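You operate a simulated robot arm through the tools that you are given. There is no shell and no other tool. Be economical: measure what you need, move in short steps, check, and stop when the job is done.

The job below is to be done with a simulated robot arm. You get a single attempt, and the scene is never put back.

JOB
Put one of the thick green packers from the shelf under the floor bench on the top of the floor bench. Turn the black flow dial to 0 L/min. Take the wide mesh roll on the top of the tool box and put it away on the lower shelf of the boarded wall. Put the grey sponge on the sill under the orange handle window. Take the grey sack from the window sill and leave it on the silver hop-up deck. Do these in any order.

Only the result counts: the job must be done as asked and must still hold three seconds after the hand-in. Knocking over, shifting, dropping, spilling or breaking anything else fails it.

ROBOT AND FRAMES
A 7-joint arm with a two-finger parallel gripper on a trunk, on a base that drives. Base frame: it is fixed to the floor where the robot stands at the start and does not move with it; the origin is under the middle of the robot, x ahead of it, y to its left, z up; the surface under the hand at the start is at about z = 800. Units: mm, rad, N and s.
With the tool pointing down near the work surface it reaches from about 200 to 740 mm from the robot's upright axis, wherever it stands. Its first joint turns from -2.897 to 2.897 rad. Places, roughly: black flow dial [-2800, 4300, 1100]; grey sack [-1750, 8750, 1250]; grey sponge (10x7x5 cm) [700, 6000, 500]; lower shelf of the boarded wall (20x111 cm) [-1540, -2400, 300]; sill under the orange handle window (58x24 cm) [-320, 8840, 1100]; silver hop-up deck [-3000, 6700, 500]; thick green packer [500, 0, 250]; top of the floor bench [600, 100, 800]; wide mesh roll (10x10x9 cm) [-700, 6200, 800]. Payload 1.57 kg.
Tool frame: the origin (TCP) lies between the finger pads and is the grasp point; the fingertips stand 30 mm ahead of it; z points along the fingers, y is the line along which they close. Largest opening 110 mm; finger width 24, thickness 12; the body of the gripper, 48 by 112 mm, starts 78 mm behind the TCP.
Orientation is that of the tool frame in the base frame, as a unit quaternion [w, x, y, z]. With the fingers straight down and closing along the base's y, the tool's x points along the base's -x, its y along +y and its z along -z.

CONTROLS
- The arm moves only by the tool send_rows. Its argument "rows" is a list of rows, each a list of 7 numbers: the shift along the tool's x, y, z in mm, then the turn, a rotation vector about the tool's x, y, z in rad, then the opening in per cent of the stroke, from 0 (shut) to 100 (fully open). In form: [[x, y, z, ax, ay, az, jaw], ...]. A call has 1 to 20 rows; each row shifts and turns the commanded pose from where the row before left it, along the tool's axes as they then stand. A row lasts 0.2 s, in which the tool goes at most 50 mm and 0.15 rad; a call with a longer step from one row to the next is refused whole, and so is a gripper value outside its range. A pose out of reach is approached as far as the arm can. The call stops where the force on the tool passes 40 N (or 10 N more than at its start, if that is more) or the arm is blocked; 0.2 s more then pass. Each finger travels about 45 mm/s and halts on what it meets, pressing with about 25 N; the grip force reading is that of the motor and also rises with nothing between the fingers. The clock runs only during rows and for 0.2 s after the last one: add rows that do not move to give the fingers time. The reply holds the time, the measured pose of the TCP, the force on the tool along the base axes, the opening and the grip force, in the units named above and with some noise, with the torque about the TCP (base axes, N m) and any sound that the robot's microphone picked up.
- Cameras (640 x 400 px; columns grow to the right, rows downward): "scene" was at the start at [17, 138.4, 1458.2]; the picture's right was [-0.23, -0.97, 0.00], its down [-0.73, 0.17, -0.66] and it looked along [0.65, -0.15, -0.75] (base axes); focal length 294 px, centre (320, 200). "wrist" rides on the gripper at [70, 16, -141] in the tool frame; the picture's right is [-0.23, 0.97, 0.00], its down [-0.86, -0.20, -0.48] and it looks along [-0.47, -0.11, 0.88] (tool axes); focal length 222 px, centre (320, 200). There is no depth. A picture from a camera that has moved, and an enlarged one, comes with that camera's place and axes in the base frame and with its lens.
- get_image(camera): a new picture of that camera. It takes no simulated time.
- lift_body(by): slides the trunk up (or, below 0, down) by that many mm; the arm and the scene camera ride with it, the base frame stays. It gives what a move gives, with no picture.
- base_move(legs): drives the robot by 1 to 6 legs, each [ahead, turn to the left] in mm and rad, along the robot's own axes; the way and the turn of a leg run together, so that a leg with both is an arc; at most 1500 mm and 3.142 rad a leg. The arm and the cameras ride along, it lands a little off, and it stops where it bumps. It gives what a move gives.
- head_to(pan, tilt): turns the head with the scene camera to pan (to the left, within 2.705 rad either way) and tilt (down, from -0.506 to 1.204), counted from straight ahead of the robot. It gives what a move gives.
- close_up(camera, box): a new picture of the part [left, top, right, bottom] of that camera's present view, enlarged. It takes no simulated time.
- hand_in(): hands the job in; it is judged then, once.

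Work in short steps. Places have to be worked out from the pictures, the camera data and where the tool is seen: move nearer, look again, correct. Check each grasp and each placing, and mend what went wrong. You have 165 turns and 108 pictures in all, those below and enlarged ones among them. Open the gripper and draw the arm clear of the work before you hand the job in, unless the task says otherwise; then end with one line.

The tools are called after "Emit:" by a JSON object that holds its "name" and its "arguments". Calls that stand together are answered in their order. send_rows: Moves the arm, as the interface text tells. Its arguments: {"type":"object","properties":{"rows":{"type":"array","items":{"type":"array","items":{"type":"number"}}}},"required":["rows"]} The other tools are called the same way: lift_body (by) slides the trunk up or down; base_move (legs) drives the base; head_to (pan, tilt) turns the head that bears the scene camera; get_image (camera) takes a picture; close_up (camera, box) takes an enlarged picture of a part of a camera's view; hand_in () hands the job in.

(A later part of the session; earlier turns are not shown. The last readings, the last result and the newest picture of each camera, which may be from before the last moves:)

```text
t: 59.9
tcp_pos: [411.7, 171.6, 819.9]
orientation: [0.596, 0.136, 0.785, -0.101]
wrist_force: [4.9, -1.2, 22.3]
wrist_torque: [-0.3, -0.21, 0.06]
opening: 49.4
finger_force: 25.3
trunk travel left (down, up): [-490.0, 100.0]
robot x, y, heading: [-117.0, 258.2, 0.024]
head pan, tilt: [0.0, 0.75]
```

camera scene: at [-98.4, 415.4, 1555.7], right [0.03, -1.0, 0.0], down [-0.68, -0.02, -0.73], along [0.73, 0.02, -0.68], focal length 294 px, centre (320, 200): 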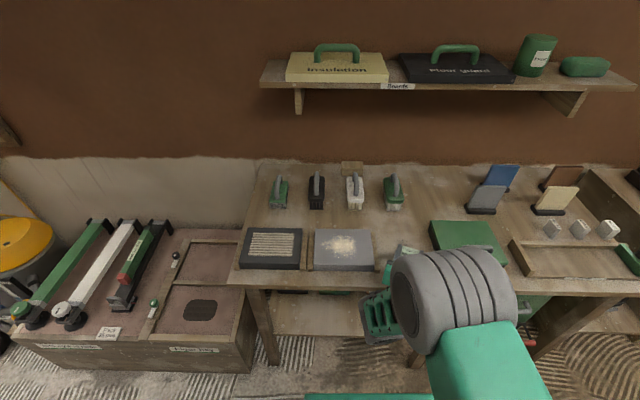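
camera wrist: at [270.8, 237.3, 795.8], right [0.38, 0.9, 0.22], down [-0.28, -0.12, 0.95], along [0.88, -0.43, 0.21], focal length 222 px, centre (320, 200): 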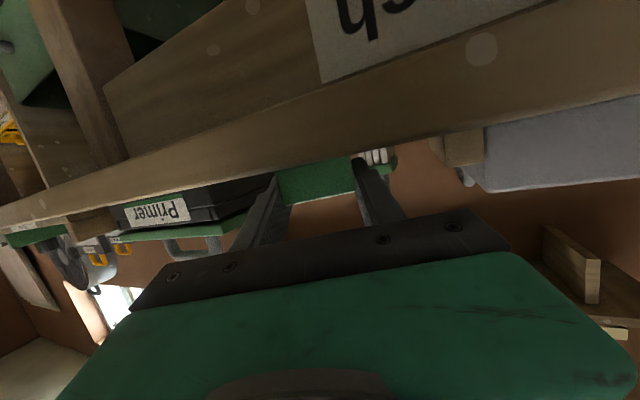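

Contact with the bench top. I release and withdraw straight back.

Emit:
{"name": "send_rows", "arguments": {"rows": [[-1.9, 0, -0.5, 0, 0, 0, 24], [0, 0, 0, 0, 0, 0, 50], [0, 0, 0, 0, 0, 0, 64], [0, 0, 0, 0, 0, 0, 66], [-3, 0, -1, 0, 0, 0, 66], [5.9, 0, -20.8, 0, 0, 0, 66], [5.9, 0, -20.8, 0, 0, 0, 66], [11.8, 0, -41.7, 0, 0, 0, 66], [11.8, 0, -41.7, 0, 0, 0, 66], [-14.4, 0, -4, 0, 0, 0, 66], [-28.8, 0, -8, 0, 0, 0, 66]]}}

Emit:
{"name": "get_image", "arguments": {"camera": "scene"}}

Emit:
{"name": "get_image", "arguments": {"camera": "wrist"}}

```text
t: 61.9
tcp_pos: [370.0, 265.5, 905.4]
orientation: [0.655, 0.208, 0.725, -0.028]
wrist_force: [0.2, -0.5, 0.3]
wrist_torque: [0.04, 0.0, 0.05]
opening: 72.5
finger_force: 0.0
trunk travel left (down, up): [-490.0, 100.0]
robot x, y, heading: [-116.7, 258.8, 0.022]
head pan, tilt: [0.0, 0.75]
stopped in row 9: the arm was blocked; the commanded pose is now the measured one
```

```text
73 pictures are left
camera scene: at [-98.3, 414.1, 1555.9], right [0.03, -1.0, 0.0], down [-0.68, -0.02, -0.73], along [0.73, 0.02, -0.68], focal length 294 px, centre (320, 200)
```

scene: 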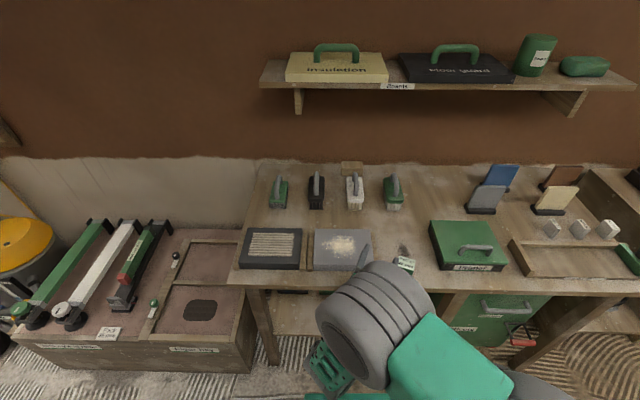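

```text
72 pictures are left
camera wrist: at [237.8, 341.6, 860.9], right [0.34, 0.83, 0.44], down [-0.47, -0.26, 0.84], along [0.81, -0.5, 0.3], focal length 222 px, centre (320, 200)
```

wrist: 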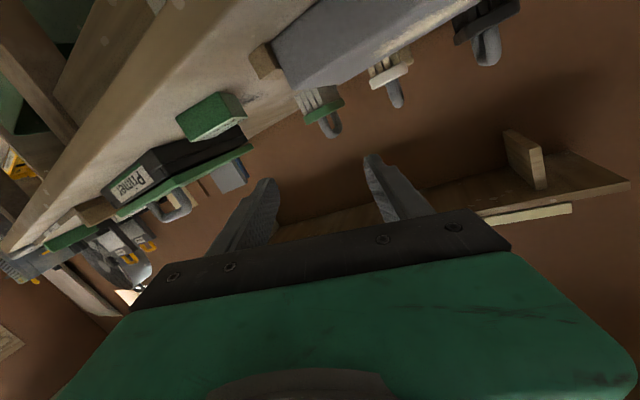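

The arm took an odd swing but is now above the bench and the packer is placed. I check it closely.

Emit:
{"name": "close_up", "arguments": {"camera": "scene", "box": [340, 215, 468, 295]}}

```text
5.00 times, centred on (404, 255) of scene
camera zoom: at [-98.3, 414.1, 1555.9], right [0.03, -1.0, 0.0], down [-0.68, -0.02, -0.73], along [0.73, 0.02, -0.68], focal length 1473 px, centre (-100, -75)
```

zoom: 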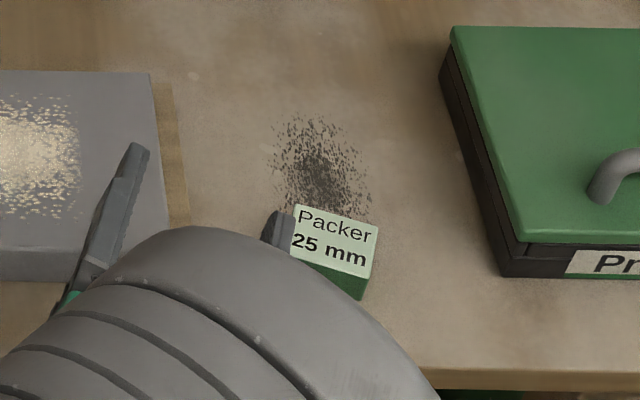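

The packer sits flat on the bench top. Now I back off 500 mm and restore the arm to a compact tool-down pose, then turn to face +y and survey.

Emit:
{"name": "base_move", "arguments": {"legs": [[-600, 0]]}}

Emit:
{"name": "send_rows", "arguments": {"rows": [[0, 0, 0, 0, 0, -0.12, 66], [0, 0, 0, 0, 0, -0.117, 66], [0, 0, 0, 0, 0.143, 0, 66], [0, 0, 0, 0, 0.143, 0, 66], [0, 0, 0, 0, 0.143, 0, 66], [0, 0, 0, 0, 0.143, 0, 66], [0, 0, 0, 0, 0.143, 0, 66], [0, 0, 0, 0, 0.143, 0, 66], [0, 0, 0, 0, 0.143, 0, 66], [0, 0, 0, 0, 0.143, 0, 66], [0, 0, 0, 0, 0.143, 0, 66], [0, 0, 0, 0, 0.143, 0, 66], [0, 0, 0, 0, 0, 0, 66]]}}

Emit:
{"name": "base_move", "arguments": {"legs": [[0, 1.55]]}}

Emit:
{"name": "head_to", "arguments": {"pan": 0.0, "tilt": 0.3}}

Emit:
{"name": "get_image", "arguments": {"camera": "scene"}}

```text
t: 65.3
tcp_pos: [-231.6, 252.0, 905.5]
orientation: [0.656, 0.209, 0.725, -0.028]
wrist_force: [0.0, 0.2, 0.2]
wrist_torque: [0.02, 0.0, 0.0]
opening: 72.8
finger_force: 0.0
trunk travel left (down, up): [-490.0, 100.0]
robot x, y, heading: [-723.1, 240.8, 0.025]
head pan, tilt: [0.0, 0.75]
```

```text
t: 68.1
tcp_pos: [-232.4, 252.4, 904.5]
orientation: [0.0, 0.16, 0.987, 0.0]
wrist_force: [-0.6, 1.0, -0.9]
wrist_torque: [0.0, 0.04, 0.01]
opening: 72.5
finger_force: 0.1
trunk travel left (down, up): [-490.0, 100.0]
robot x, y, heading: [-720.4, 243.1, 0.029]
head pan, tilt: [0.0, 0.75]
```

```text
t: 72.4
tcp_pos: [-738.3, 730.7, 905.9]
orientation: [0.001, -0.592, 0.806, 0.001]
wrist_force: [0.2, -0.5, 0.5]
wrist_torque: [0.02, 0.01, 0.01]
opening: 72.5
finger_force: 0.0
trunk travel left (down, up): [-490.0, 100.0]
robot x, y, heading: [-717.4, 240.8, 1.613]
head pan, tilt: [0.0, 0.75]
```

```text
t: 73.3
tcp_pos: [-737.7, 730.6, 905.4]
orientation: [0.002, -0.592, 0.806, 0.001]
wrist_force: [1.3, 0.2, -0.1]
wrist_torque: [0.03, 0.05, 0.0]
opening: 72.9
finger_force: 0.0
trunk travel left (down, up): [-490.0, 100.0]
robot x, y, heading: [-720.8, 239.5, 1.613]
head pan, tilt: [0.0, 0.3]
```

```text
70 pictures are left
camera scene: at [-875.6, 271.7, 1596.0], right [1.0, 0.04, 0.0], down [0.01, -0.3, -0.95], along [-0.04, 0.95, -0.3], focal length 294 px, centre (320, 200)
```

scene: 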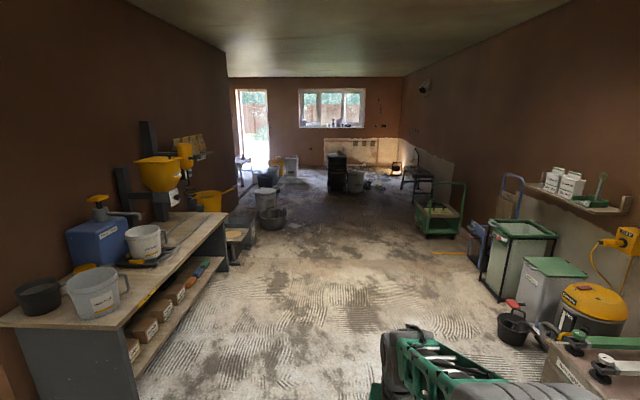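

The way ahead along x≈-700 is clear. I correct heading and drive 3300 mm, then look again.

Emit:
{"name": "base_move", "arguments": {"legs": [[0, -0.042], [1500, 0], [1500, 0], [400, 0]]}}

Emit:
{"name": "get_image", "arguments": {"camera": "scene"}}

```text
t: 90.2
tcp_pos: [-771.6, 4123.2, 906.0]
orientation: [0.0, -0.579, 0.815, 0.0]
wrist_force: [-0.3, -0.6, 0.5]
wrist_torque: [-0.01, -0.01, -0.01]
opening: 72.9
finger_force: 0.1
trunk travel left (down, up): [-490.0, 100.0]
robot x, y, heading: [-775.2, 3635.4, 1.575]
head pan, tilt: [0.0, 0.3]
```

```text
69 pictures are left
camera scene: at [-923.9, 3667.4, 1596.1], right [1.0, 0.01, 0.0], down [0.0, -0.3, -0.96], along [-0.01, 0.96, -0.3], focal length 294 px, centre (320, 200)
```

scene: 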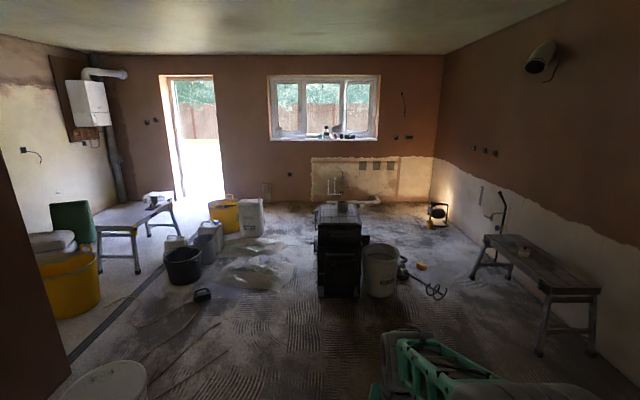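

I zoom on the tool box, the right hop-up bench, and the sill.

Emit:
{"name": "close_up", "arguments": {"camera": "scene", "box": [260, 60, 400, 148]}}

Emit:
{"name": "close_up", "arguments": {"camera": "scene", "box": [290, 180, 640, 360]}}

Emit:
{"name": "close_up", "arguments": {"camera": "scene", "box": [20, 170, 280, 330]}}

```text
4.55 times, centred on (330, 104) of scene
camera zoom: at [-923.9, 3667.4, 1596.1], right [1.0, 0.01, 0.0], down [0.0, -0.3, -0.96], along [-0.01, 0.96, -0.3], focal length 1339 px, centre (274, 636)
```

zoom: 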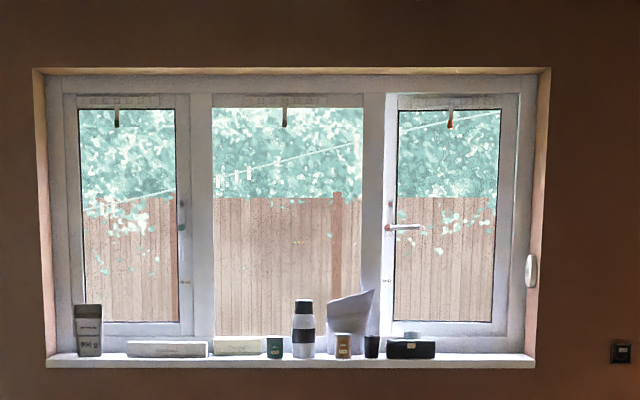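

```text
1.83 times, centred on (465, 270) of scene
camera zoom: at [-923.9, 3667.4, 1596.1], right [1.0, 0.01, 0.0], down [0.0, -0.3, -0.96], along [-0.01, 0.96, -0.3], focal length 539 px, centre (55, 72)
```

zoom: 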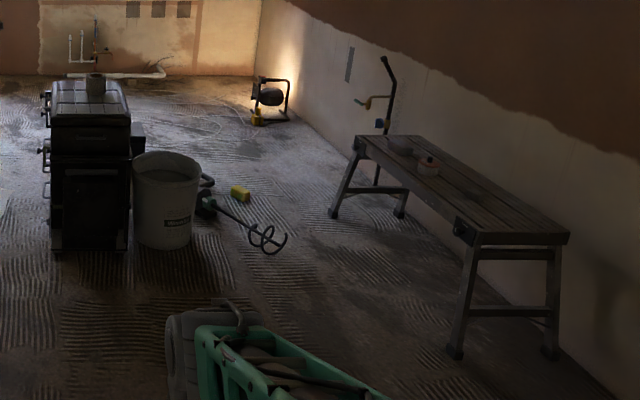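

```text
2.46 times, centred on (150, 250) of scene
camera zoom: at [-923.9, 3667.4, 1596.1], right [1.0, 0.01, 0.0], down [0.0, -0.3, -0.96], along [-0.01, 0.96, -0.3], focal length 725 px, centre (738, 77)
```

zoom: 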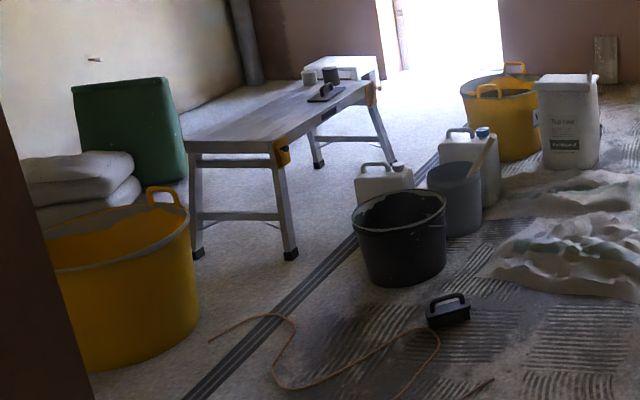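

The sponge should be on the dark trestle bench at right; its near leg is at about (556, 5283). I drive to around (0, 5000) and look.

Emit:
{"name": "base_move", "arguments": {"legs": [[0, -0.52], [1500, 0]]}}

Emit:
{"name": "head_to", "arguments": {"pan": 0.0, "tilt": 0.6}}

Emit:
{"name": "get_image", "arguments": {"camera": "scene"}}

```text
t: 99.2
tcp_pos: [258.9, 5362.8, 905.3]
orientation: [0.001, -0.331, 0.943, 0.0]
wrist_force: [-0.5, 0.2, 0.2]
wrist_torque: [-0.05, 0.03, 0.01]
opening: 72.5
finger_force: 0.1
trunk travel left (down, up): [-490.0, 100.0]
robot x, y, heading: [2.3, 4941.0, 1.023]
head pan, tilt: [0.0, 0.3]
```

```text
t: 100.0
tcp_pos: [260.0, 5362.0, 904.8]
orientation: [0.001, -0.332, 0.943, 0.001]
wrist_force: [-0.7, 0.2, 0.5]
wrist_torque: [-0.02, -0.02, 0.0]
opening: 72.7
finger_force: 0.1
trunk travel left (down, up): [-490.0, 100.0]
robot x, y, heading: [4.4, 4945.6, 1.022]
head pan, tilt: [0.0, 0.6]
```

```text
65 pictures are left
camera scene: at [-113.8, 5053.7, 1568.7], right [0.85, -0.52, 0.0], down [-0.29, -0.48, -0.83], along [0.43, 0.7, -0.56], focal length 294 px, centre (320, 200)
```

scene: 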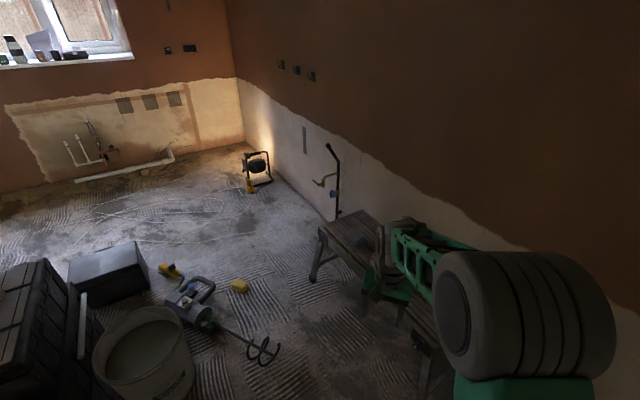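

The arm hides the bench. I turn right and pan the head left to see the bench top.

Emit:
{"name": "base_move", "arguments": {"legs": [[0, -1.02]]}}

Emit:
{"name": "head_to", "arguments": {"pan": 0.85, "tilt": 0.65}}

Emit:
{"name": "get_image", "arguments": {"camera": "scene"}}

```text
t: 103.0
tcp_pos: [490.3, 4948.8, 904.8]
orientation: [0.001, 0.168, 0.986, 0.0]
wrist_force: [-0.2, 0.6, 0.6]
wrist_torque: [0.02, -0.01, -0.01]
opening: 72.6
finger_force: 0.0
trunk travel left (down, up): [-490.0, 100.0]
robot x, y, heading: [1.1, 4943.7, 0.011]
head pan, tilt: [0.0, 0.6]
```

```text
t: 104.1
tcp_pos: [491.3, 4949.5, 904.9]
orientation: [0.001, 0.166, 0.986, 0.0]
wrist_force: [0.0, -0.3, 0.1]
wrist_torque: [0.0, 0.01, 0.01]
opening: 72.7
finger_force: 0.1
trunk travel left (down, up): [-490.0, 100.0]
robot x, y, heading: [2.6, 4948.6, 0.008]
head pan, tilt: [0.85, 0.649]
```

```text
64 pictures are left
camera scene: at [-1.8, 5168.5, 1564.3], right [0.76, -0.65, 0.0], down [-0.39, -0.46, -0.8], along [0.52, 0.6, -0.6], focal length 294 px, centre (320, 200)
```

scene: 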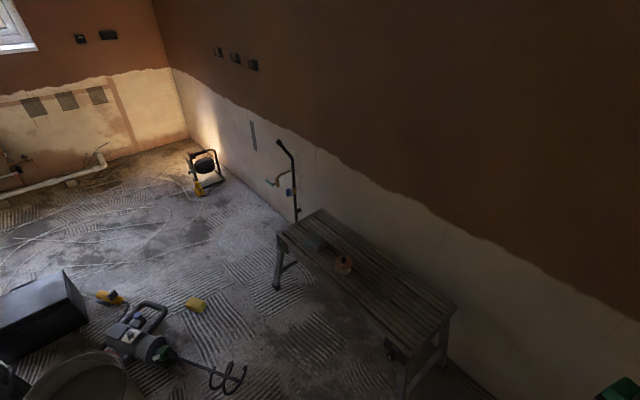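

Emit:
{"name": "close_up", "arguments": {"camera": "scene", "box": [260, 195, 468, 325]}}

```text
3.08 times, centred on (364, 260) of scene
camera zoom: at [-1.8, 5168.5, 1564.3], right [0.76, -0.65, 0.0], down [-0.39, -0.46, -0.8], along [0.52, 0.6, -0.6], focal length 906 px, centre (185, 15)
```

zoom: 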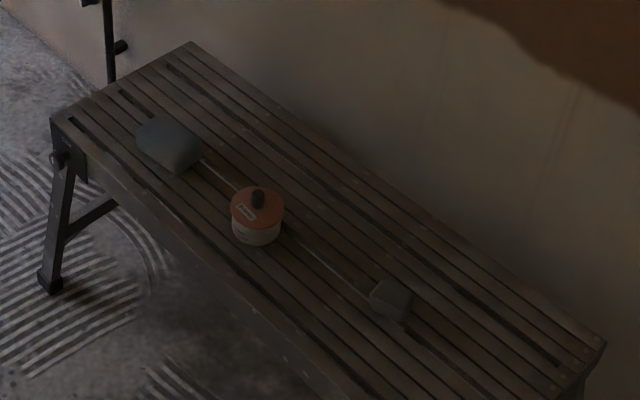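

I zoom on both candidates.

Emit:
{"name": "close_up", "arguments": {"camera": "scene", "box": [295, 222, 359, 262]}}

Emit:
{"name": "close_up", "arguments": {"camera": "scene", "box": [355, 270, 419, 310]}}

```text
10.00 times, centred on (327, 242) of scene
camera zoom: at [-1.8, 5168.5, 1564.3], right [0.76, -0.65, 0.0], down [-0.39, -0.46, -0.8], along [0.52, 0.6, -0.6], focal length 2946 px, centre (250, -220)
```

zoom: 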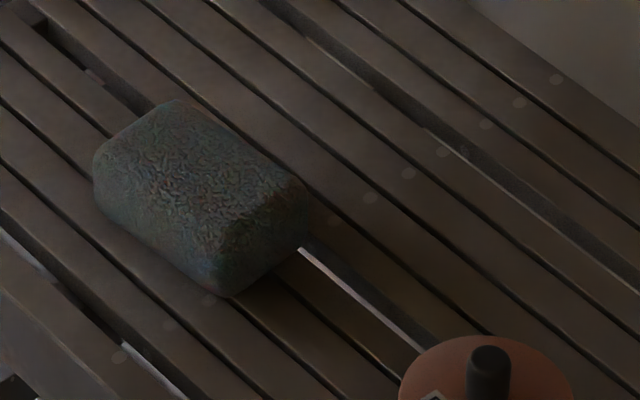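

```text
10.00 times, centred on (387, 290) of scene
camera zoom: at [-1.8, 5168.5, 1564.3], right [0.76, -0.65, 0.0], down [-0.39, -0.46, -0.8], along [0.52, 0.6, -0.6], focal length 2946 px, centre (-350, -700)
```

zoom: 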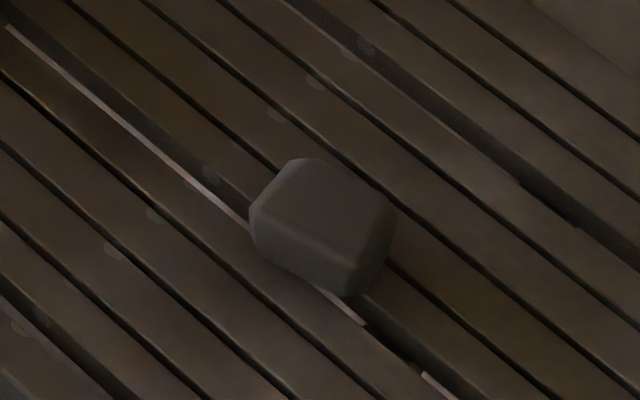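

The left textured block is the sponge: centre ≈ (652, 5963), long side along y; bench spans x 560–865, y 5328–6163, z≈500. I drive to about (200, 5530) facing +x and lower the trunk.

Emit:
{"name": "base_move", "arguments": {"legs": [[0, 1.235], [615, 0], [0, -1.243]]}}

Emit:
{"name": "lift_body", "arguments": {"by": -220}}

Emit:
{"name": "head_to", "arguments": {"pan": 0.6, "tilt": 0.85}}

Emit:
{"name": "get_image", "arguments": {"camera": "scene"}}

```text
t: 110.6
tcp_pos: [333.6, 5983.0, 904.3]
orientation: [0.001, -0.443, 0.896, 0.0]
wrist_force: [1.5, 0.3, 0.2]
wrist_torque: [-0.02, -0.01, -0.01]
opening: 72.8
finger_force: 0.0
trunk travel left (down, up): [-490.0, 100.0]
robot x, y, heading: [188.6, 5520.9, 1.263]
head pan, tilt: [0.85, 0.649]
stopped in leg 2: the robot was blocked; the commanded pose is now the measured one
```

```text
t: 113.0
tcp_pos: [335.0, 5981.8, 685.5]
orientation: [0.001, -0.443, 0.897, 0.001]
wrist_force: [-0.5, -0.4, -0.7]
wrist_torque: [0.0, 0.02, 0.08]
opening: 72.4
finger_force: 0.0
trunk travel left (down, up): [-270.0, 320.0]
robot x, y, heading: [184.7, 5521.3, 1.263]
head pan, tilt: [0.85, 0.649]
```

```text
t: 113.7
tcp_pos: [336.0, 5982.6, 684.2]
orientation: [0.001, -0.444, 0.896, 0.001]
wrist_force: [-0.2, -0.7, 0.3]
wrist_torque: [-0.03, 0.02, -0.03]
opening: 72.8
finger_force: 0.1
trunk travel left (down, up): [-270.0, 320.0]
robot x, y, heading: [183.2, 5516.4, 1.261]
head pan, tilt: [0.6, 0.85]
```

```text
60 pictures are left
camera scene: at [-3.0, 5584.5, 1327.8], right [0.96, 0.29, 0.0], down [0.22, -0.72, -0.66], along [-0.19, 0.63, -0.75], focal length 294 px, centre (320, 200)
```

scene: 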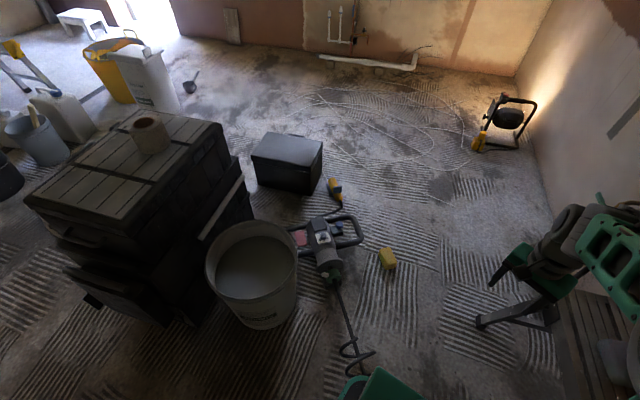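

The base got blocked just short of the goal. I zoom to see whether it touches the mixer paddle.

Emit:
{"name": "close_up", "arguments": {"camera": "scene", "box": [280, 280, 472, 400]}}

Emit:
{"name": "head_to", "arguments": {"pan": 0.2, "tilt": 1.2}}

Emit:
{"name": "get_image", "arguments": {"camera": "scene"}}

```text
3.33 times, centred on (376, 340) of scene
camera zoom: at [-3.0, 5584.5, 1327.8], right [0.96, 0.29, 0.0], down [0.22, -0.72, -0.66], along [-0.19, 0.63, -0.75], focal length 982 px, centre (133, -267)
```

zoom: 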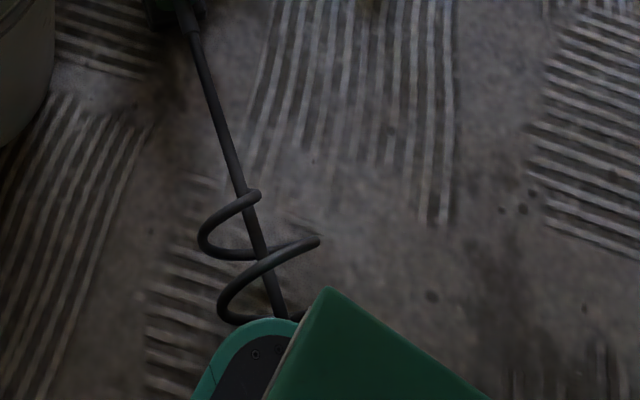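

```text
t: 114.6
tcp_pos: [335.0, 5982.3, 685.7]
orientation: [0.0, -0.443, 0.896, 0.001]
wrist_force: [0.3, -1.1, 0.5]
wrist_torque: [-0.03, -0.01, 0.0]
opening: 72.8
finger_force: 0.0
trunk travel left (down, up): [-270.0, 320.0]
robot x, y, heading: [182.7, 5518.9, 1.267]
head pan, tilt: [0.201, 1.201]
```

```text
58 pictures are left
camera scene: at [25.6, 5565.3, 1304.1], right [0.99, -0.11, 0.0], down [-0.1, -0.93, -0.36], along [0.04, 0.36, -0.93], focal length 294 px, centre (320, 200)
```

scene: 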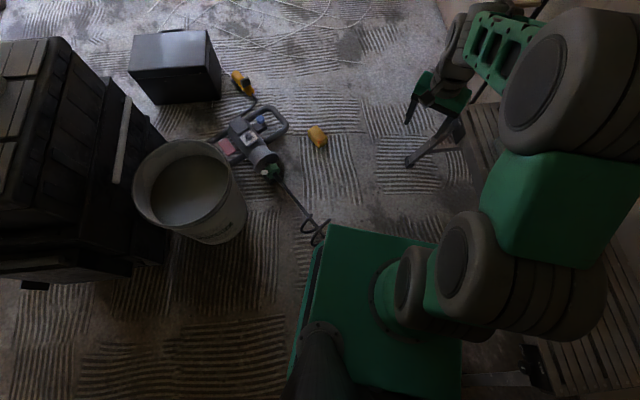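

The base's front-left corner just touches the paddle tip. I back off 50 mm; the sponge is still within reach (~680 mm) from there.

Emit:
{"name": "base_move", "arguments": {"legs": [[-50, 0]]}}

Emit:
{"name": "close_up", "arguments": {"camera": "scene", "box": [210, 100, 402, 220]}}

Emit:
{"name": "get_image", "arguments": {"camera": "wrist"}}

```text
t: 115.5
tcp_pos: [319.9, 5934.8, 685.4]
orientation: [0.001, -0.443, 0.897, 0.0]
wrist_force: [0.4, 0.1, 0.1]
wrist_torque: [0.0, 0.01, -0.04]
opening: 72.8
finger_force: 0.1
trunk travel left (down, up): [-270.0, 320.0]
robot x, y, heading: [167.0, 5468.1, 1.264]
head pan, tilt: [0.201, 1.201]
```

```text
3.33 times, centred on (306, 160) of scene
camera zoom: at [10.3, 5516.9, 1304.0], right [0.99, -0.11, 0.0], down [-0.1, -0.93, -0.36], along [0.04, 0.36, -0.93], focal length 982 px, centre (367, 333)
```

zoom: 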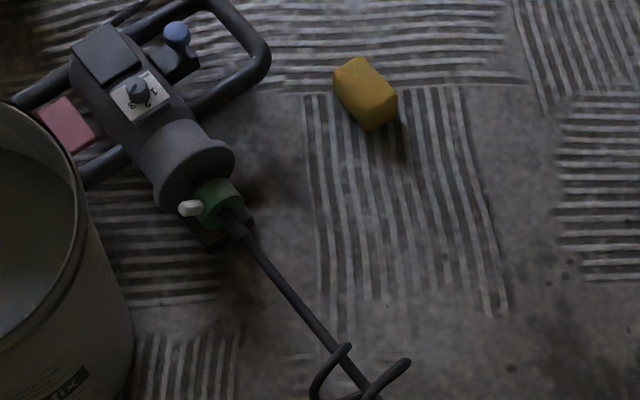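

```text
56 pictures are left
camera wrist: at [263.5, 5886.4, 825.8], right [-0.64, 0.77, 0.0], down [0.68, 0.56, 0.48], along [0.37, 0.31, -0.88], focal length 222 px, centre (320, 200)
```

wrist: 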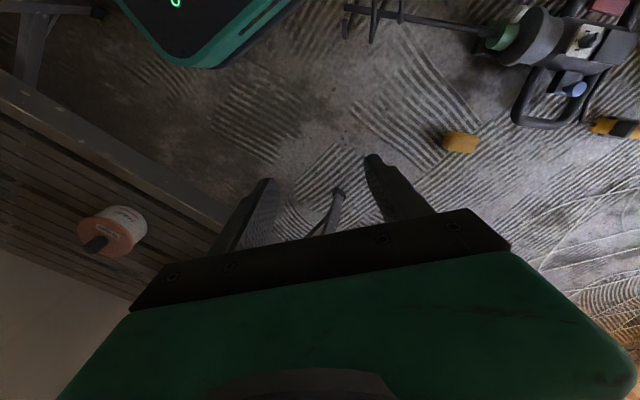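

I move the hand over the sponge at the present height and turn the fingers to close along x.

Emit:
{"name": "send_rows", "arguments": {"rows": [[-32.1, -35.3, 0, 0, 0, 0, 100], [-32.1, -35.3, 0, 0, 0, 0, 100], [-32.1, -35.3, 0, 0, 0, 0, 100], [-32.1, -35.3, 0, 0, 0, 0, 100], [-32.1, -35.3, 0, 0, 0, 0, 100], [-32.1, -35.3, 0, 0, 0, 0, 100], [-32.1, -35.3, 0, 0, 0, 0, 100], [0, 0, 0, 0, 0, -0.131, 100], [0, 0, 0, 0, 0, -0.131, 100], [0, 0, 0, 0, 0, -0.131, 100], [0, 0, 0, 0, 0, -0.131, 100], [0, 0, 0, 0, 0, -0.131, 100], [0, 0, 0, 0, 0, 0, 100]]}}

Emit:
{"name": "get_image", "arguments": {"camera": "wrist"}}

```text
t: 118.3
tcp_pos: [652.1, 5962.1, 686.5]
orientation: [-0.001, 0.709, -0.705, 0.0]
wrist_force: [0.3, 0.6, 0.5]
wrist_torque: [0.01, 0.04, -0.04]
opening: 109.9
finger_force: 0.1
trunk travel left (down, up): [-270.0, 320.0]
robot x, y, heading: [165.4, 5469.1, 1.272]
head pan, tilt: [0.201, 1.201]
```

```text
55 pictures are left
camera wrist: at [635.5, 5889.9, 826.3], right [-0.97, 0.22, 0.0], down [0.2, 0.85, 0.48], along [0.11, 0.47, -0.88], focal length 222 px, centre (320, 200)
```

wrist: 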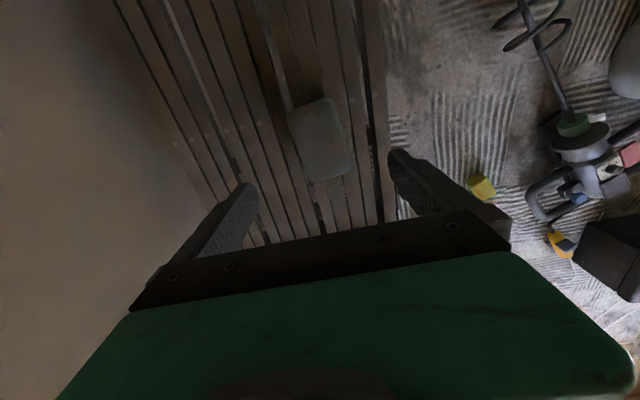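

The sponge is right under the TCP. I descend to z≈545 and check force.

Emit:
{"name": "send_rows", "arguments": {"rows": [[0, 0, 46, 0, 0, 0, 100], [0, 0, 46, 0, 0, 0, 100], [0, 0, 30, 0, 0, 0, 100], [0, 0, 18, 0, 0, 0, 100], [0, 0, 0, 0, 0, 0, 100]]}}

Emit:
{"name": "get_image", "arguments": {"camera": "wrist"}}

```text
t: 119.5
tcp_pos: [650.0, 5961.3, 542.9]
orientation: [-0.001, 0.708, -0.706, -0.001]
wrist_force: [-0.5, 0.3, -1.3]
wrist_torque: [-0.01, -0.02, -0.01]
opening: 110.1
finger_force: 0.1
trunk travel left (down, up): [-270.0, 320.0]
robot x, y, heading: [167.9, 5466.8, 1.265]
head pan, tilt: [0.201, 1.201]
```

```text
54 pictures are left
camera wrist: at [633.6, 5890.4, 684.7], right [-0.97, 0.23, 0.0], down [0.2, 0.85, 0.48], along [0.11, 0.47, -0.88], focal length 222 px, centre (320, 200)
```

wrist: 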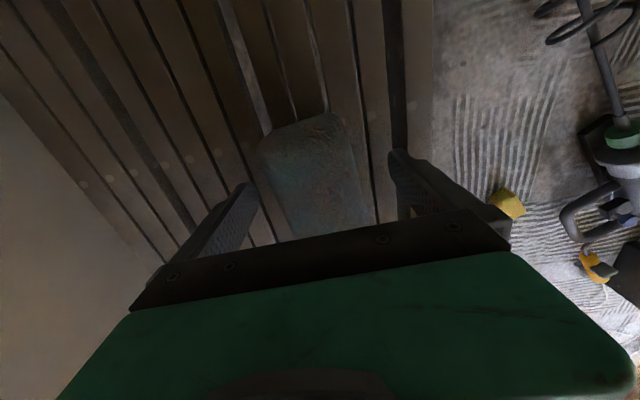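

Sponge is between the fingers; 8 mm more and close, then lift.

Emit:
{"name": "send_rows", "arguments": {"rows": [[0, 0, 8, 0, 0, 0, 100], [0, 0, 0, 0, 0, 0, 70], [0, 0, 0, 0, 0, 0, 40], [0, 0, 0, 0, 0, 0, 30], [0, 0, 0, 0, 0, 0, 30], [0, 0, 0, 0, 0, 0, 30], [0, 0, -10, 0, 0, 0, 30], [0, 0, -40, 0, 0, 0, 30], [0, 0, -45, 0, 0, 0, 30], [0, 0, -45, 0, 0, 0, 30], [0, 0, -20, 0, 0, 0, 30]]}}

Emit:
{"name": "get_image", "arguments": {"camera": "wrist"}}

```text
t: 121.9
tcp_pos: [651.4, 5962.8, 697.5]
orientation: [-0.001, 0.707, -0.707, 0.0]
wrist_force: [-0.5, -0.1, -1.1]
wrist_torque: [-0.01, -0.01, 0.01]
opening: 64.9
finger_force: 25.4
trunk travel left (down, up): [-270.0, 320.0]
robot x, y, heading: [168.7, 5471.2, 1.266]
head pan, tilt: [0.201, 1.201]
```

```text
53 pictures are left
camera wrist: at [634.9, 5890.9, 837.3], right [-0.97, 0.23, 0.0], down [0.2, 0.85, 0.48], along [0.11, 0.47, -0.88], focal length 222 px, centre (320, 200)
```

wrist: 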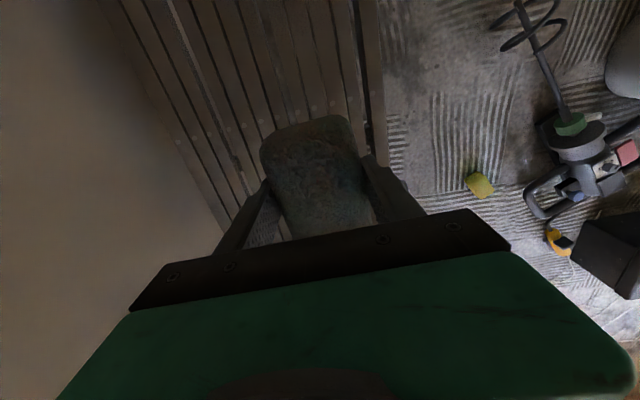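

Sponge gripped (65 mm). Now I raise the trunk, tuck the arm, and survey the way to the window.

Emit:
{"name": "lift_body", "arguments": {"by": 320}}

Emit:
{"name": "send_rows", "arguments": {"rows": [[17.5, 42, 0, 0, 0, 0, 30], [17.5, 42, 0, 0, 0, 0, 30], [17.5, 42, 0, 0, 0, 0, 30], [17.5, 42, 0, 0, 0, 0, 30], [17.5, 42, 0, 0, 0, 0, 30], [17.5, 42, 0, 0, 0, 0, 30], [17.5, 42, 0, 0, 0, 0, 30], [17.5, 42, 0, 0, 0, 0, 30], [17.5, 42, 0, 0, 0, 0, 30]]}}

Emit:
{"name": "head_to", "arguments": {"pan": 0.65, "tilt": 0.62}}

Emit:
{"name": "get_image", "arguments": {"camera": "scene"}}

```text
t: 125.1
tcp_pos: [652.1, 5962.7, 1016.6]
orientation: [-0.002, 0.708, -0.706, 0.0]
wrist_force: [0.4, 0.3, -0.4]
wrist_torque: [0.0, 0.03, 0.01]
opening: 64.6
finger_force: 24.8
trunk travel left (down, up): [-590.0, 0.0]
robot x, y, heading: [172.0, 5469.4, 1.265]
head pan, tilt: [0.201, 1.201]
```

```text
t: 127.1
tcp_pos: [275.9, 5803.2, 1013.5]
orientation: [-0.001, 0.708, -0.707, 0.0]
wrist_force: [0.5, -0.3, -1.4]
wrist_torque: [0.02, 0.02, 0.0]
opening: 64.3
finger_force: 24.7
trunk travel left (down, up): [-590.0, 0.0]
robot x, y, heading: [170.7, 5468.4, 1.264]
head pan, tilt: [0.201, 1.201]
```

```text
t: 128.1
tcp_pos: [275.4, 5804.1, 1014.0]
orientation: [-0.002, 0.707, -0.707, 0.0]
wrist_force: [-0.1, -0.5, 0.3]
wrist_torque: [0.02, -0.01, -0.02]
opening: 64.7
finger_force: 25.3
trunk travel left (down, up): [-590.0, 0.0]
robot x, y, heading: [171.3, 5472.3, 1.268]
head pan, tilt: [0.649, 0.62]
```

```text
52 pictures are left
camera scene: at [-25.2, 5543.8, 1666.9], right [0.94, 0.33, 0.0], down [0.19, -0.55, -0.81], along [-0.27, 0.77, -0.58], focal length 294 px, centre (320, 200)
```

scene: 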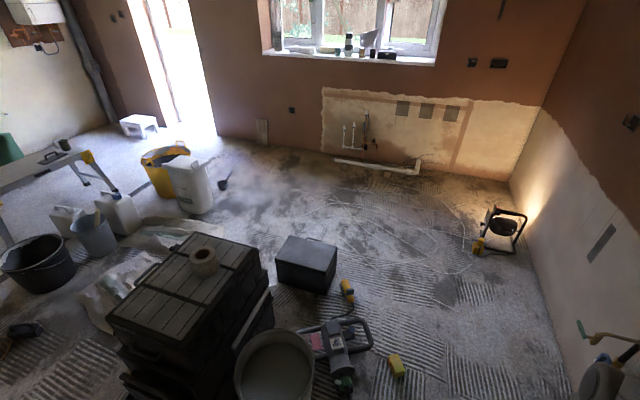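

The far area is open, but I must find a gap: east gap (paddle–bench) is too narrow. I back off and look at the gap west of the tool box.

Emit:
{"name": "base_move", "arguments": {"legs": [[-500, 0], [0, 1.87], [1180, 0], [0, -1.568]]}}

Emit:
{"name": "head_to", "arguments": {"pan": 0.1, "tilt": 0.55}}

Emit:
{"name": "get_image", "arguments": {"camera": "scene"}}

```text
t: 145.1
tcp_pos: [-1172.9, 5306.2, 1013.1]
orientation: [-0.001, 0.812, -0.583, -0.001]
wrist_force: [-0.9, -0.2, -0.9]
wrist_torque: [0.02, -0.02, -0.01]
opening: 64.0
finger_force: 24.7
trunk travel left (down, up): [-590.0, 0.0]
robot x, y, heading: [-1163.7, 4955.2, 1.586]
head pan, tilt: [0.649, 0.62]
```

```text
t: 146.1
tcp_pos: [-1171.7, 5306.8, 1013.6]
orientation: [0.0, 0.813, -0.582, 0.0]
wrist_force: [0.4, -0.2, -0.5]
wrist_torque: [0.03, 0.0, 0.0]
opening: 64.4
finger_force: 24.4
trunk travel left (down, up): [-590.0, 0.0]
robot x, y, heading: [-1163.1, 4958.0, 1.586]
head pan, tilt: [0.099, 0.55]
```

```text
51 pictures are left
camera scene: at [-1330.5, 4983.8, 1673.1], right [0.99, 0.12, 0.0], down [0.06, -0.52, -0.85], along [-0.1, 0.85, -0.52], focal length 294 px, centre (320, 200)
```

scene: 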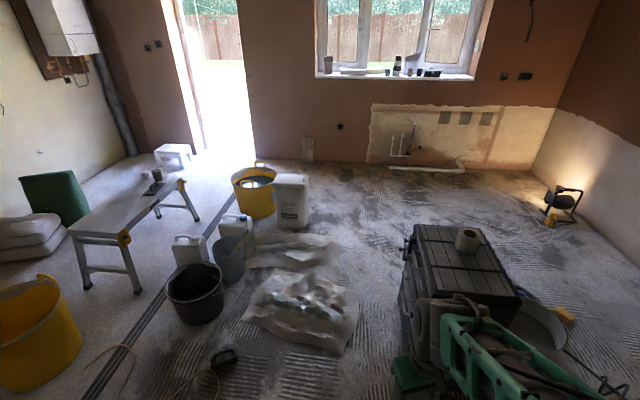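

All gaps look tight. I zoom on the gap between the sheet pile and the tool box, and on the left side.

Emit:
{"name": "close_up", "arguments": {"camera": "scene", "box": [220, 215, 420, 365]}}

Emit:
{"name": "head_to", "arguments": {"pan": 0.85, "tilt": 0.6}}

Emit:
{"name": "get_image", "arguments": {"camera": "scene"}}

```text
2.67 times, centred on (320, 290) of scene
camera zoom: at [-1330.5, 4983.8, 1673.1], right [0.99, 0.12, 0.0], down [0.06, -0.52, -0.85], along [-0.1, 0.85, -0.52], focal length 786 px, centre (320, -40)
```

zoom: 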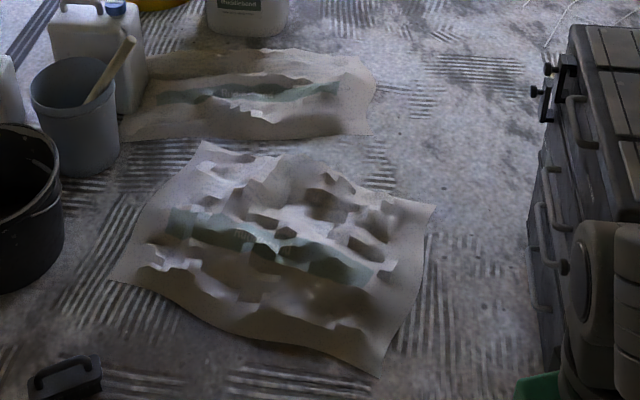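

```text
t: 147.2
tcp_pos: [-1172.5, 5306.3, 1014.9]
orientation: [-0.001, 0.812, -0.584, 0.0]
wrist_force: [-0.2, -0.8, -0.1]
wrist_torque: [0.0, 0.02, 0.02]
opening: 64.2
finger_force: 25.0
trunk travel left (down, up): [-590.0, 0.0]
robot x, y, heading: [-1166.7, 4952.8, 1.591]
head pan, tilt: [0.85, 0.6]
```

```text
49 pictures are left
camera scene: at [-1387.4, 4952.0, 1668.6], right [0.65, 0.76, 0.0], down [0.43, -0.37, -0.83], along [-0.63, 0.54, -0.56], focal length 294 px, centre (320, 200)
```

scene: 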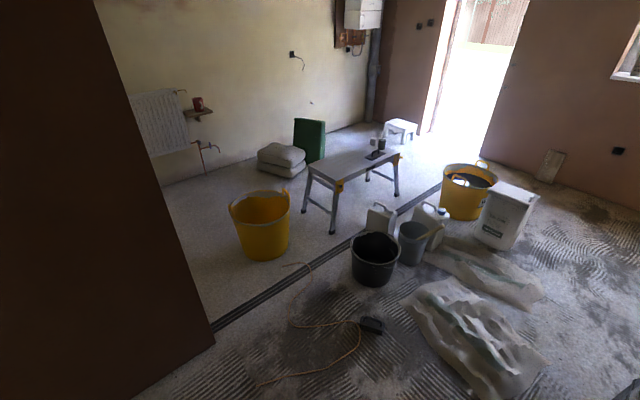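

The west view shows a passage: wall corner (-2500, 5089) to yellow tub leaves ~650 mm, then a lane west of the silver hop-up. I drive to about (-2250, 5560) and look into the west room.

Emit:
{"name": "base_move", "arguments": {"legs": [[0, 1.04], [1240, 0], [0, 0.6]]}}

Emit:
{"name": "head_to", "arguments": {"pan": -0.1, "tilt": 0.55}}

Emit:
{"name": "get_image", "arguments": {"camera": "scene"}}

```text
t: 157.7
tcp_pos: [-2613.3, 5532.8, 1014.9]
orientation: [0.0, 0.983, 0.183, -0.002]
wrist_force: [0.3, 0.3, -1.0]
wrist_torque: [-0.03, 0.01, -0.01]
opening: 64.3
finger_force: 25.1
trunk travel left (down, up): [-590.0, 0.0]
robot x, y, heading: [-2261.8, 5550.2, -3.082]
head pan, tilt: [0.85, 0.6]
stopped in leg 3: the robot was blocked; the commanded pose is now the measured one
```

```text
t: 158.9
tcp_pos: [-2612.6, 5530.6, 1014.6]
orientation: [-0.001, 0.983, 0.182, -0.001]
wrist_force: [0.5, 0.4, -0.6]
wrist_torque: [0.01, -0.04, 0.0]
opening: 64.5
finger_force: 25.0
trunk travel left (down, up): [-590.0, 0.0]
robot x, y, heading: [-2261.7, 5549.4, -3.084]
head pan, tilt: [-0.099, 0.55]
```

```text
48 pictures are left
camera scene: at [-2282.1, 5407.0, 1673.1], right [0.04, 1.0, 0.0], down [0.52, -0.02, -0.85], along [-0.85, 0.03, -0.52], focal length 294 px, centre (320, 200)
```

scene: 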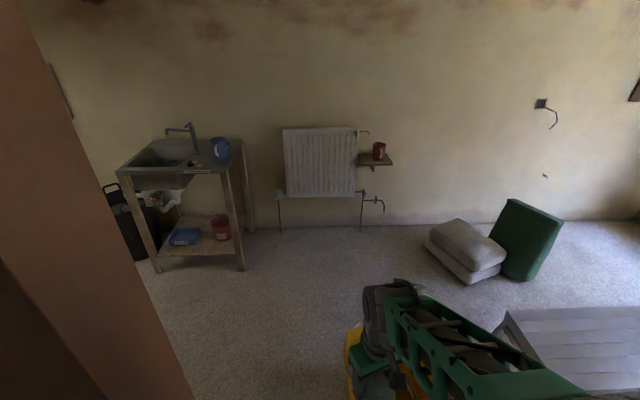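

Turning was blocked near the end; possibly the trowel behind-right. I look there.

Emit:
{"name": "head_to", "arguments": {"pan": -2.2, "tilt": 1.0}}

Emit:
{"name": "get_image", "arguments": {"camera": "scene"}}

```text
t: 160.9
tcp_pos: [-2611.5, 5531.9, 1013.9]
orientation: [-0.001, 0.983, 0.182, -0.001]
wrist_force: [-0.4, -0.5, -0.5]
wrist_torque: [0.02, -0.04, 0.02]
opening: 64.3
finger_force: 24.6
trunk travel left (down, up): [-590.0, 0.0]
robot x, y, heading: [-2264.9, 5556.1, -3.082]
head pan, tilt: [-2.201, 1.0]
```

```text
47 pictures are left
camera scene: at [-2154.9, 5462.2, 1636.6], right [0.84, -0.54, 0.0], down [-0.45, -0.71, -0.54], along [0.29, 0.46, -0.84], focal length 294 px, centre (320, 200)
```

scene: 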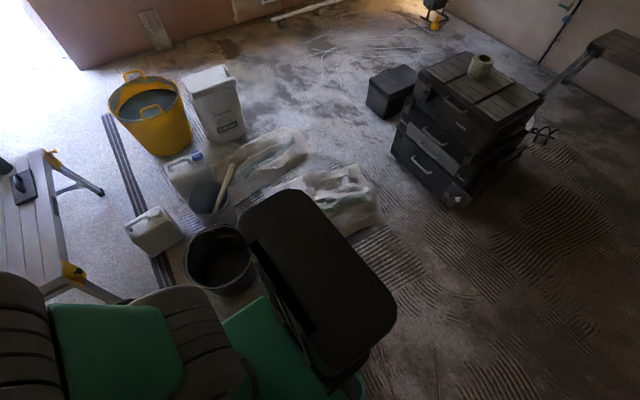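

I move forward 180 to clear that corner, then turn left through the passage and drive 720 mm southwest.

Emit:
{"name": "base_move", "arguments": {"legs": [[180, 0], [0, 0.524], [720, 0], [0, -1.1]]}}

Emit:
{"name": "head_to", "arguments": {"pan": -0.75, "tilt": 0.7}}

Emit:
{"name": "get_image", "arguments": {"camera": "scene"}}

```text
t: 166.3
tcp_pos: [-3077.8, 5108.2, 1013.4]
orientation: [0.001, 0.89, 0.457, -0.001]
wrist_force: [0.9, -0.7, -0.1]
wrist_torque: [0.01, 0.03, 0.01]
opening: 64.4
finger_force: 24.8
trunk travel left (down, up): [-590.0, 0.0]
robot x, y, heading: [-2797.9, 5321.8, -2.321]
head pan, tilt: [-2.201, 1.0]
stopped in leg 3: the robot was blocked; the commanded pose is now the measured one
```

```text
t: 167.8
tcp_pos: [-3078.0, 5108.3, 1015.2]
orientation: [0.0, 0.89, 0.456, 0.0]
wrist_force: [-0.1, 0.4, -0.7]
wrist_torque: [-0.01, 0.0, -0.02]
opening: 64.2
finger_force: 24.7
trunk travel left (down, up): [-590.0, 0.0]
robot x, y, heading: [-2797.0, 5320.9, -2.316]
head pan, tilt: [-0.75, 0.7]
```

```text
46 pictures are left
camera scene: at [-2728.6, 5255.3, 1660.0], right [-0.07, 1.0, 0.0], down [0.64, 0.05, -0.76], along [-0.76, -0.06, -0.64], focal length 294 px, centre (320, 200)
```

scene: 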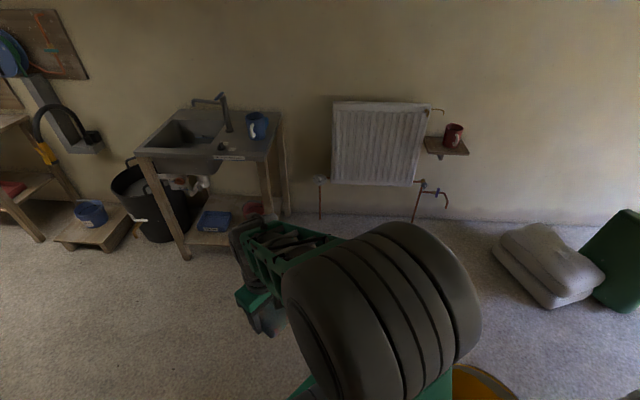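

Blocked again with a yaw; something on the left, likely the wall end. I look to the left side.

Emit:
{"name": "head_to", "arguments": {"pan": 0.75, "tilt": 0.95}}

Emit:
{"name": "get_image", "arguments": {"camera": "scene"}}

```text
t: 169.4
tcp_pos: [-3076.8, 5107.6, 1013.8]
orientation: [0.0, 0.889, 0.458, 0.0]
wrist_force: [0.3, -0.6, -1.0]
wrist_torque: [0.03, -0.01, -0.01]
opening: 64.4
finger_force: 25.3
trunk travel left (down, up): [-590.0, 0.0]
robot x, y, heading: [-2799.1, 5320.1, -2.314]
head pan, tilt: [0.75, 0.949]
```

```text
45 pictures are left
camera scene: at [-2643.7, 5188.7, 1640.2], right [-1.0, 0.0, 0.0], down [0.0, 0.81, -0.58], along [0.0, -0.58, -0.81], focal length 294 px, centre (320, 200)
```

scene: 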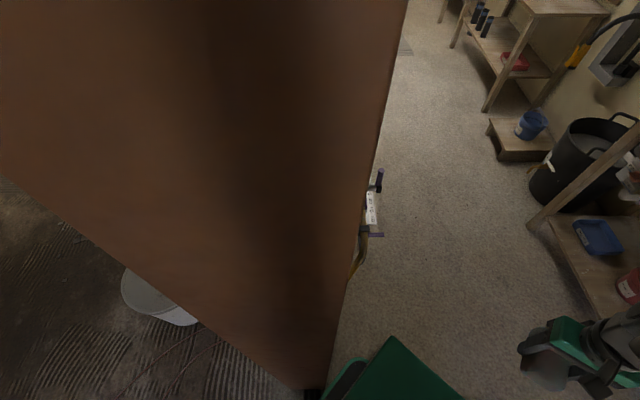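

It's the wall end's west corner at (-2667, 5110) brushing my left side. A hose/label device hangs on that wall's west face (likely the dial). I turn slightly right and continue southwest past the corner.

Emit:
{"name": "base_move", "arguments": {"legs": [[0, -0.2], [420, 0]]}}

Emit:
{"name": "head_to", "arguments": {"pan": 1.55, "tilt": 0.5}}

Emit:
{"name": "get_image", "arguments": {"camera": "scene"}}

```text
t: 171.3
tcp_pos: [-3118.6, 5151.2, 1013.2]
orientation: [0.0, 0.924, 0.381, -0.001]
wrist_force: [1.3, -0.3, -0.2]
wrist_torque: [0.0, 0.03, -0.03]
opening: 64.1
finger_force: 24.9
trunk travel left (down, up): [-590.0, 0.0]
robot x, y, heading: [-2810.5, 5321.8, -2.332]
head pan, tilt: [0.75, 0.949]
stopped in leg 2: the robot was blocked; the commanded pose is now the measured one
```

```text
t: 172.4
tcp_pos: [-3117.9, 5150.0, 1014.3]
orientation: [0.0, 0.924, 0.382, -0.002]
wrist_force: [-0.3, 0.4, -0.4]
wrist_torque: [0.02, 0.02, 0.02]
opening: 63.8
finger_force: 25.8
trunk travel left (down, up): [-590.0, 0.0]
robot x, y, heading: [-2814.6, 5319.6, -2.33]
head pan, tilt: [1.55, 0.499]
```

```text
44 pictures are left
camera scene: at [-2593.8, 5195.9, 1677.7], right [-0.7, -0.71, 0.0], down [-0.34, 0.34, -0.88], along [0.62, -0.62, -0.48], focal length 294 px, centre (320, 200)
```

scene: 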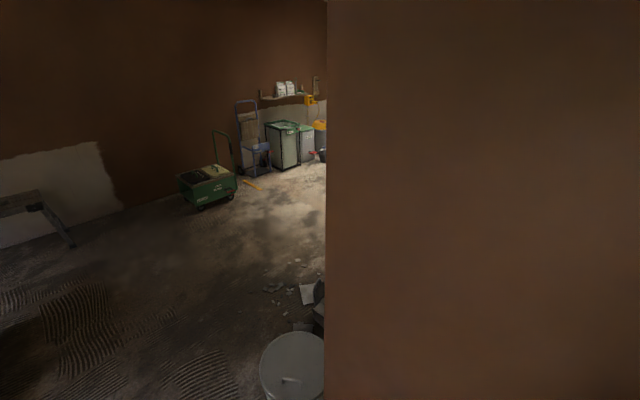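

Still brushing the wall corner. I back off 200 mm, turn right 0.27 and go forward on a line further from the wall.

Emit:
{"name": "base_move", "arguments": {"legs": [[-200, 0], [0, -0.27], [480, 0]]}}

```text
t: 175.0
tcp_pos: [-3014.7, 5378.9, 1014.4]
orientation: [0.001, 0.965, 0.261, -0.002]
wrist_force: [-0.5, -0.1, -0.3]
wrist_torque: [-0.04, 0.0, 0.0]
opening: 64.2
finger_force: 25.1
trunk travel left (down, up): [-590.0, 0.0]
robot x, y, heading: [-2670.7, 5464.1, -2.59]
head pan, tilt: [1.55, 0.499]
stopped in leg 2: the robot was blocked; the commanded pose is now the measured one
```

Nearly done with the turn when blocked; I try going forward on this heading in a short step.

Emit:
{"name": "base_move", "arguments": {"legs": [[150, 0]]}}

Emit:
{"name": "head_to", "arguments": {"pan": -0.95, "tilt": 1.1}}

Emit:
{"name": "get_image", "arguments": {"camera": "scene"}}

```text
t: 176.4
tcp_pos: [-3143.2, 5299.6, 1014.9]
orientation: [0.0, 0.965, 0.262, -0.002]
wrist_force: [-0.7, -1.0, -0.6]
wrist_torque: [-0.01, -0.01, -0.03]
opening: 64.4
finger_force: 24.7
trunk travel left (down, up): [-590.0, 0.0]
robot x, y, heading: [-2801.3, 5385.0, -2.581]
head pan, tilt: [1.55, 0.499]
```

```text
t: 178.6
tcp_pos: [-3142.6, 5299.3, 1014.2]
orientation: [0.0, 0.965, 0.261, -0.001]
wrist_force: [0.0, 1.1, -0.2]
wrist_torque: [0.02, 0.02, 0.01]
opening: 64.0
finger_force: 25.3
trunk travel left (down, up): [-590.0, 0.0]
robot x, y, heading: [-2803.5, 5387.5, -2.59]
head pan, tilt: [-0.949, 1.1]
```

```text
43 pictures are left
camera scene: at [-2729.2, 5312.5, 1630.0], right [0.38, 0.92, 0.0], down [0.82, -0.34, -0.45], along [-0.42, 0.17, -0.89], focal length 294 px, centre (320, 200)
```

scene: 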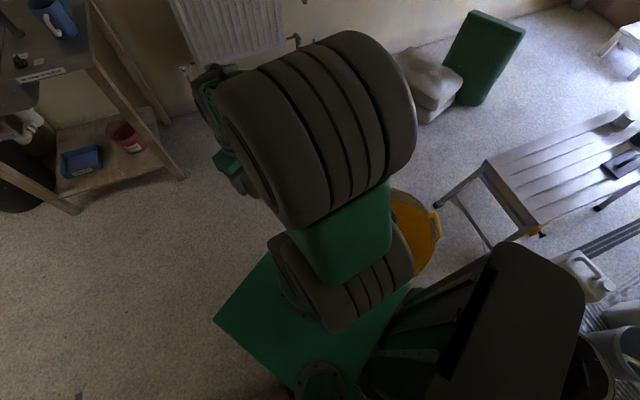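

Moving freely now. I continue: forward 400, turn and go west to about (-3610, 5430), then face north along the lane.

Emit:
{"name": "base_move", "arguments": {"legs": [[400, 0], [0, -1.049], [530, 0], [0, -1.1]]}}

Emit:
{"name": "head_to", "arguments": {"pan": 0.0, "tilt": 0.7}}

Emit:
{"name": "get_image", "arguments": {"camera": "scene"}}

```text
t: 189.2
tcp_pos: [-3505.9, 5754.4, 1014.2]
orientation: [0.001, -0.694, 0.72, 0.002]
wrist_force: [-0.1, -0.3, -0.3]
wrist_torque: [0.0, 0.02, 0.03]
opening: 64.2
finger_force: 25.3
trunk travel left (down, up): [-590.0, 0.0]
robot x, y, heading: [-3611.4, 5420.9, 1.558]
head pan, tilt: [-0.949, 1.1]
```

```text
t: 190.4
tcp_pos: [-3506.1, 5753.7, 1014.2]
orientation: [0.001, -0.694, 0.72, 0.002]
wrist_force: [0.3, -1.1, -0.1]
wrist_torque: [0.01, 0.03, 0.02]
opening: 64.4
finger_force: 25.1
trunk travel left (down, up): [-590.0, 0.0]
robot x, y, heading: [-3613.5, 5421.5, 1.561]
head pan, tilt: [0.0, 0.7]
```

```text
42 pictures are left
camera scene: at [-3766.8, 5449.7, 1660.0], right [1.0, -0.01, 0.0], down [-0.01, -0.64, -0.76], along [0.01, 0.76, -0.64], focal length 294 px, centre (320, 200)
```

scene: 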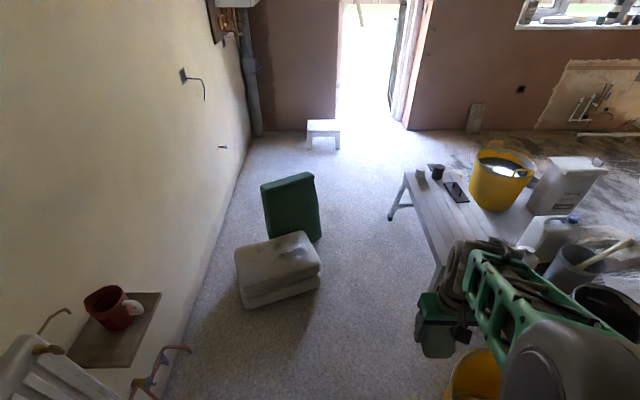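

Lane is ~520 mm wide (x -3737 to -3205), I need a straight slightly slanted line. I shift to x≈-3550 by backing at an angle, then face heading 1.52.

Emit:
{"name": "base_move", "arguments": {"legs": [[0, 0.34], [-195, 0], [0, -0.381]]}}

```text
t: 194.2
tcp_pos: [-3428.1, 5562.9, 1013.9]
orientation: [0.001, -0.679, 0.734, 0.001]
wrist_force: [0.2, -0.2, -1.1]
wrist_torque: [0.01, 0.0, -0.03]
opening: 64.4
finger_force: 25.3
trunk travel left (down, up): [-590.0, 0.0]
robot x, y, heading: [-3554.1, 5235.7, 1.52]
head pan, tilt: [0.0, 0.7]
```

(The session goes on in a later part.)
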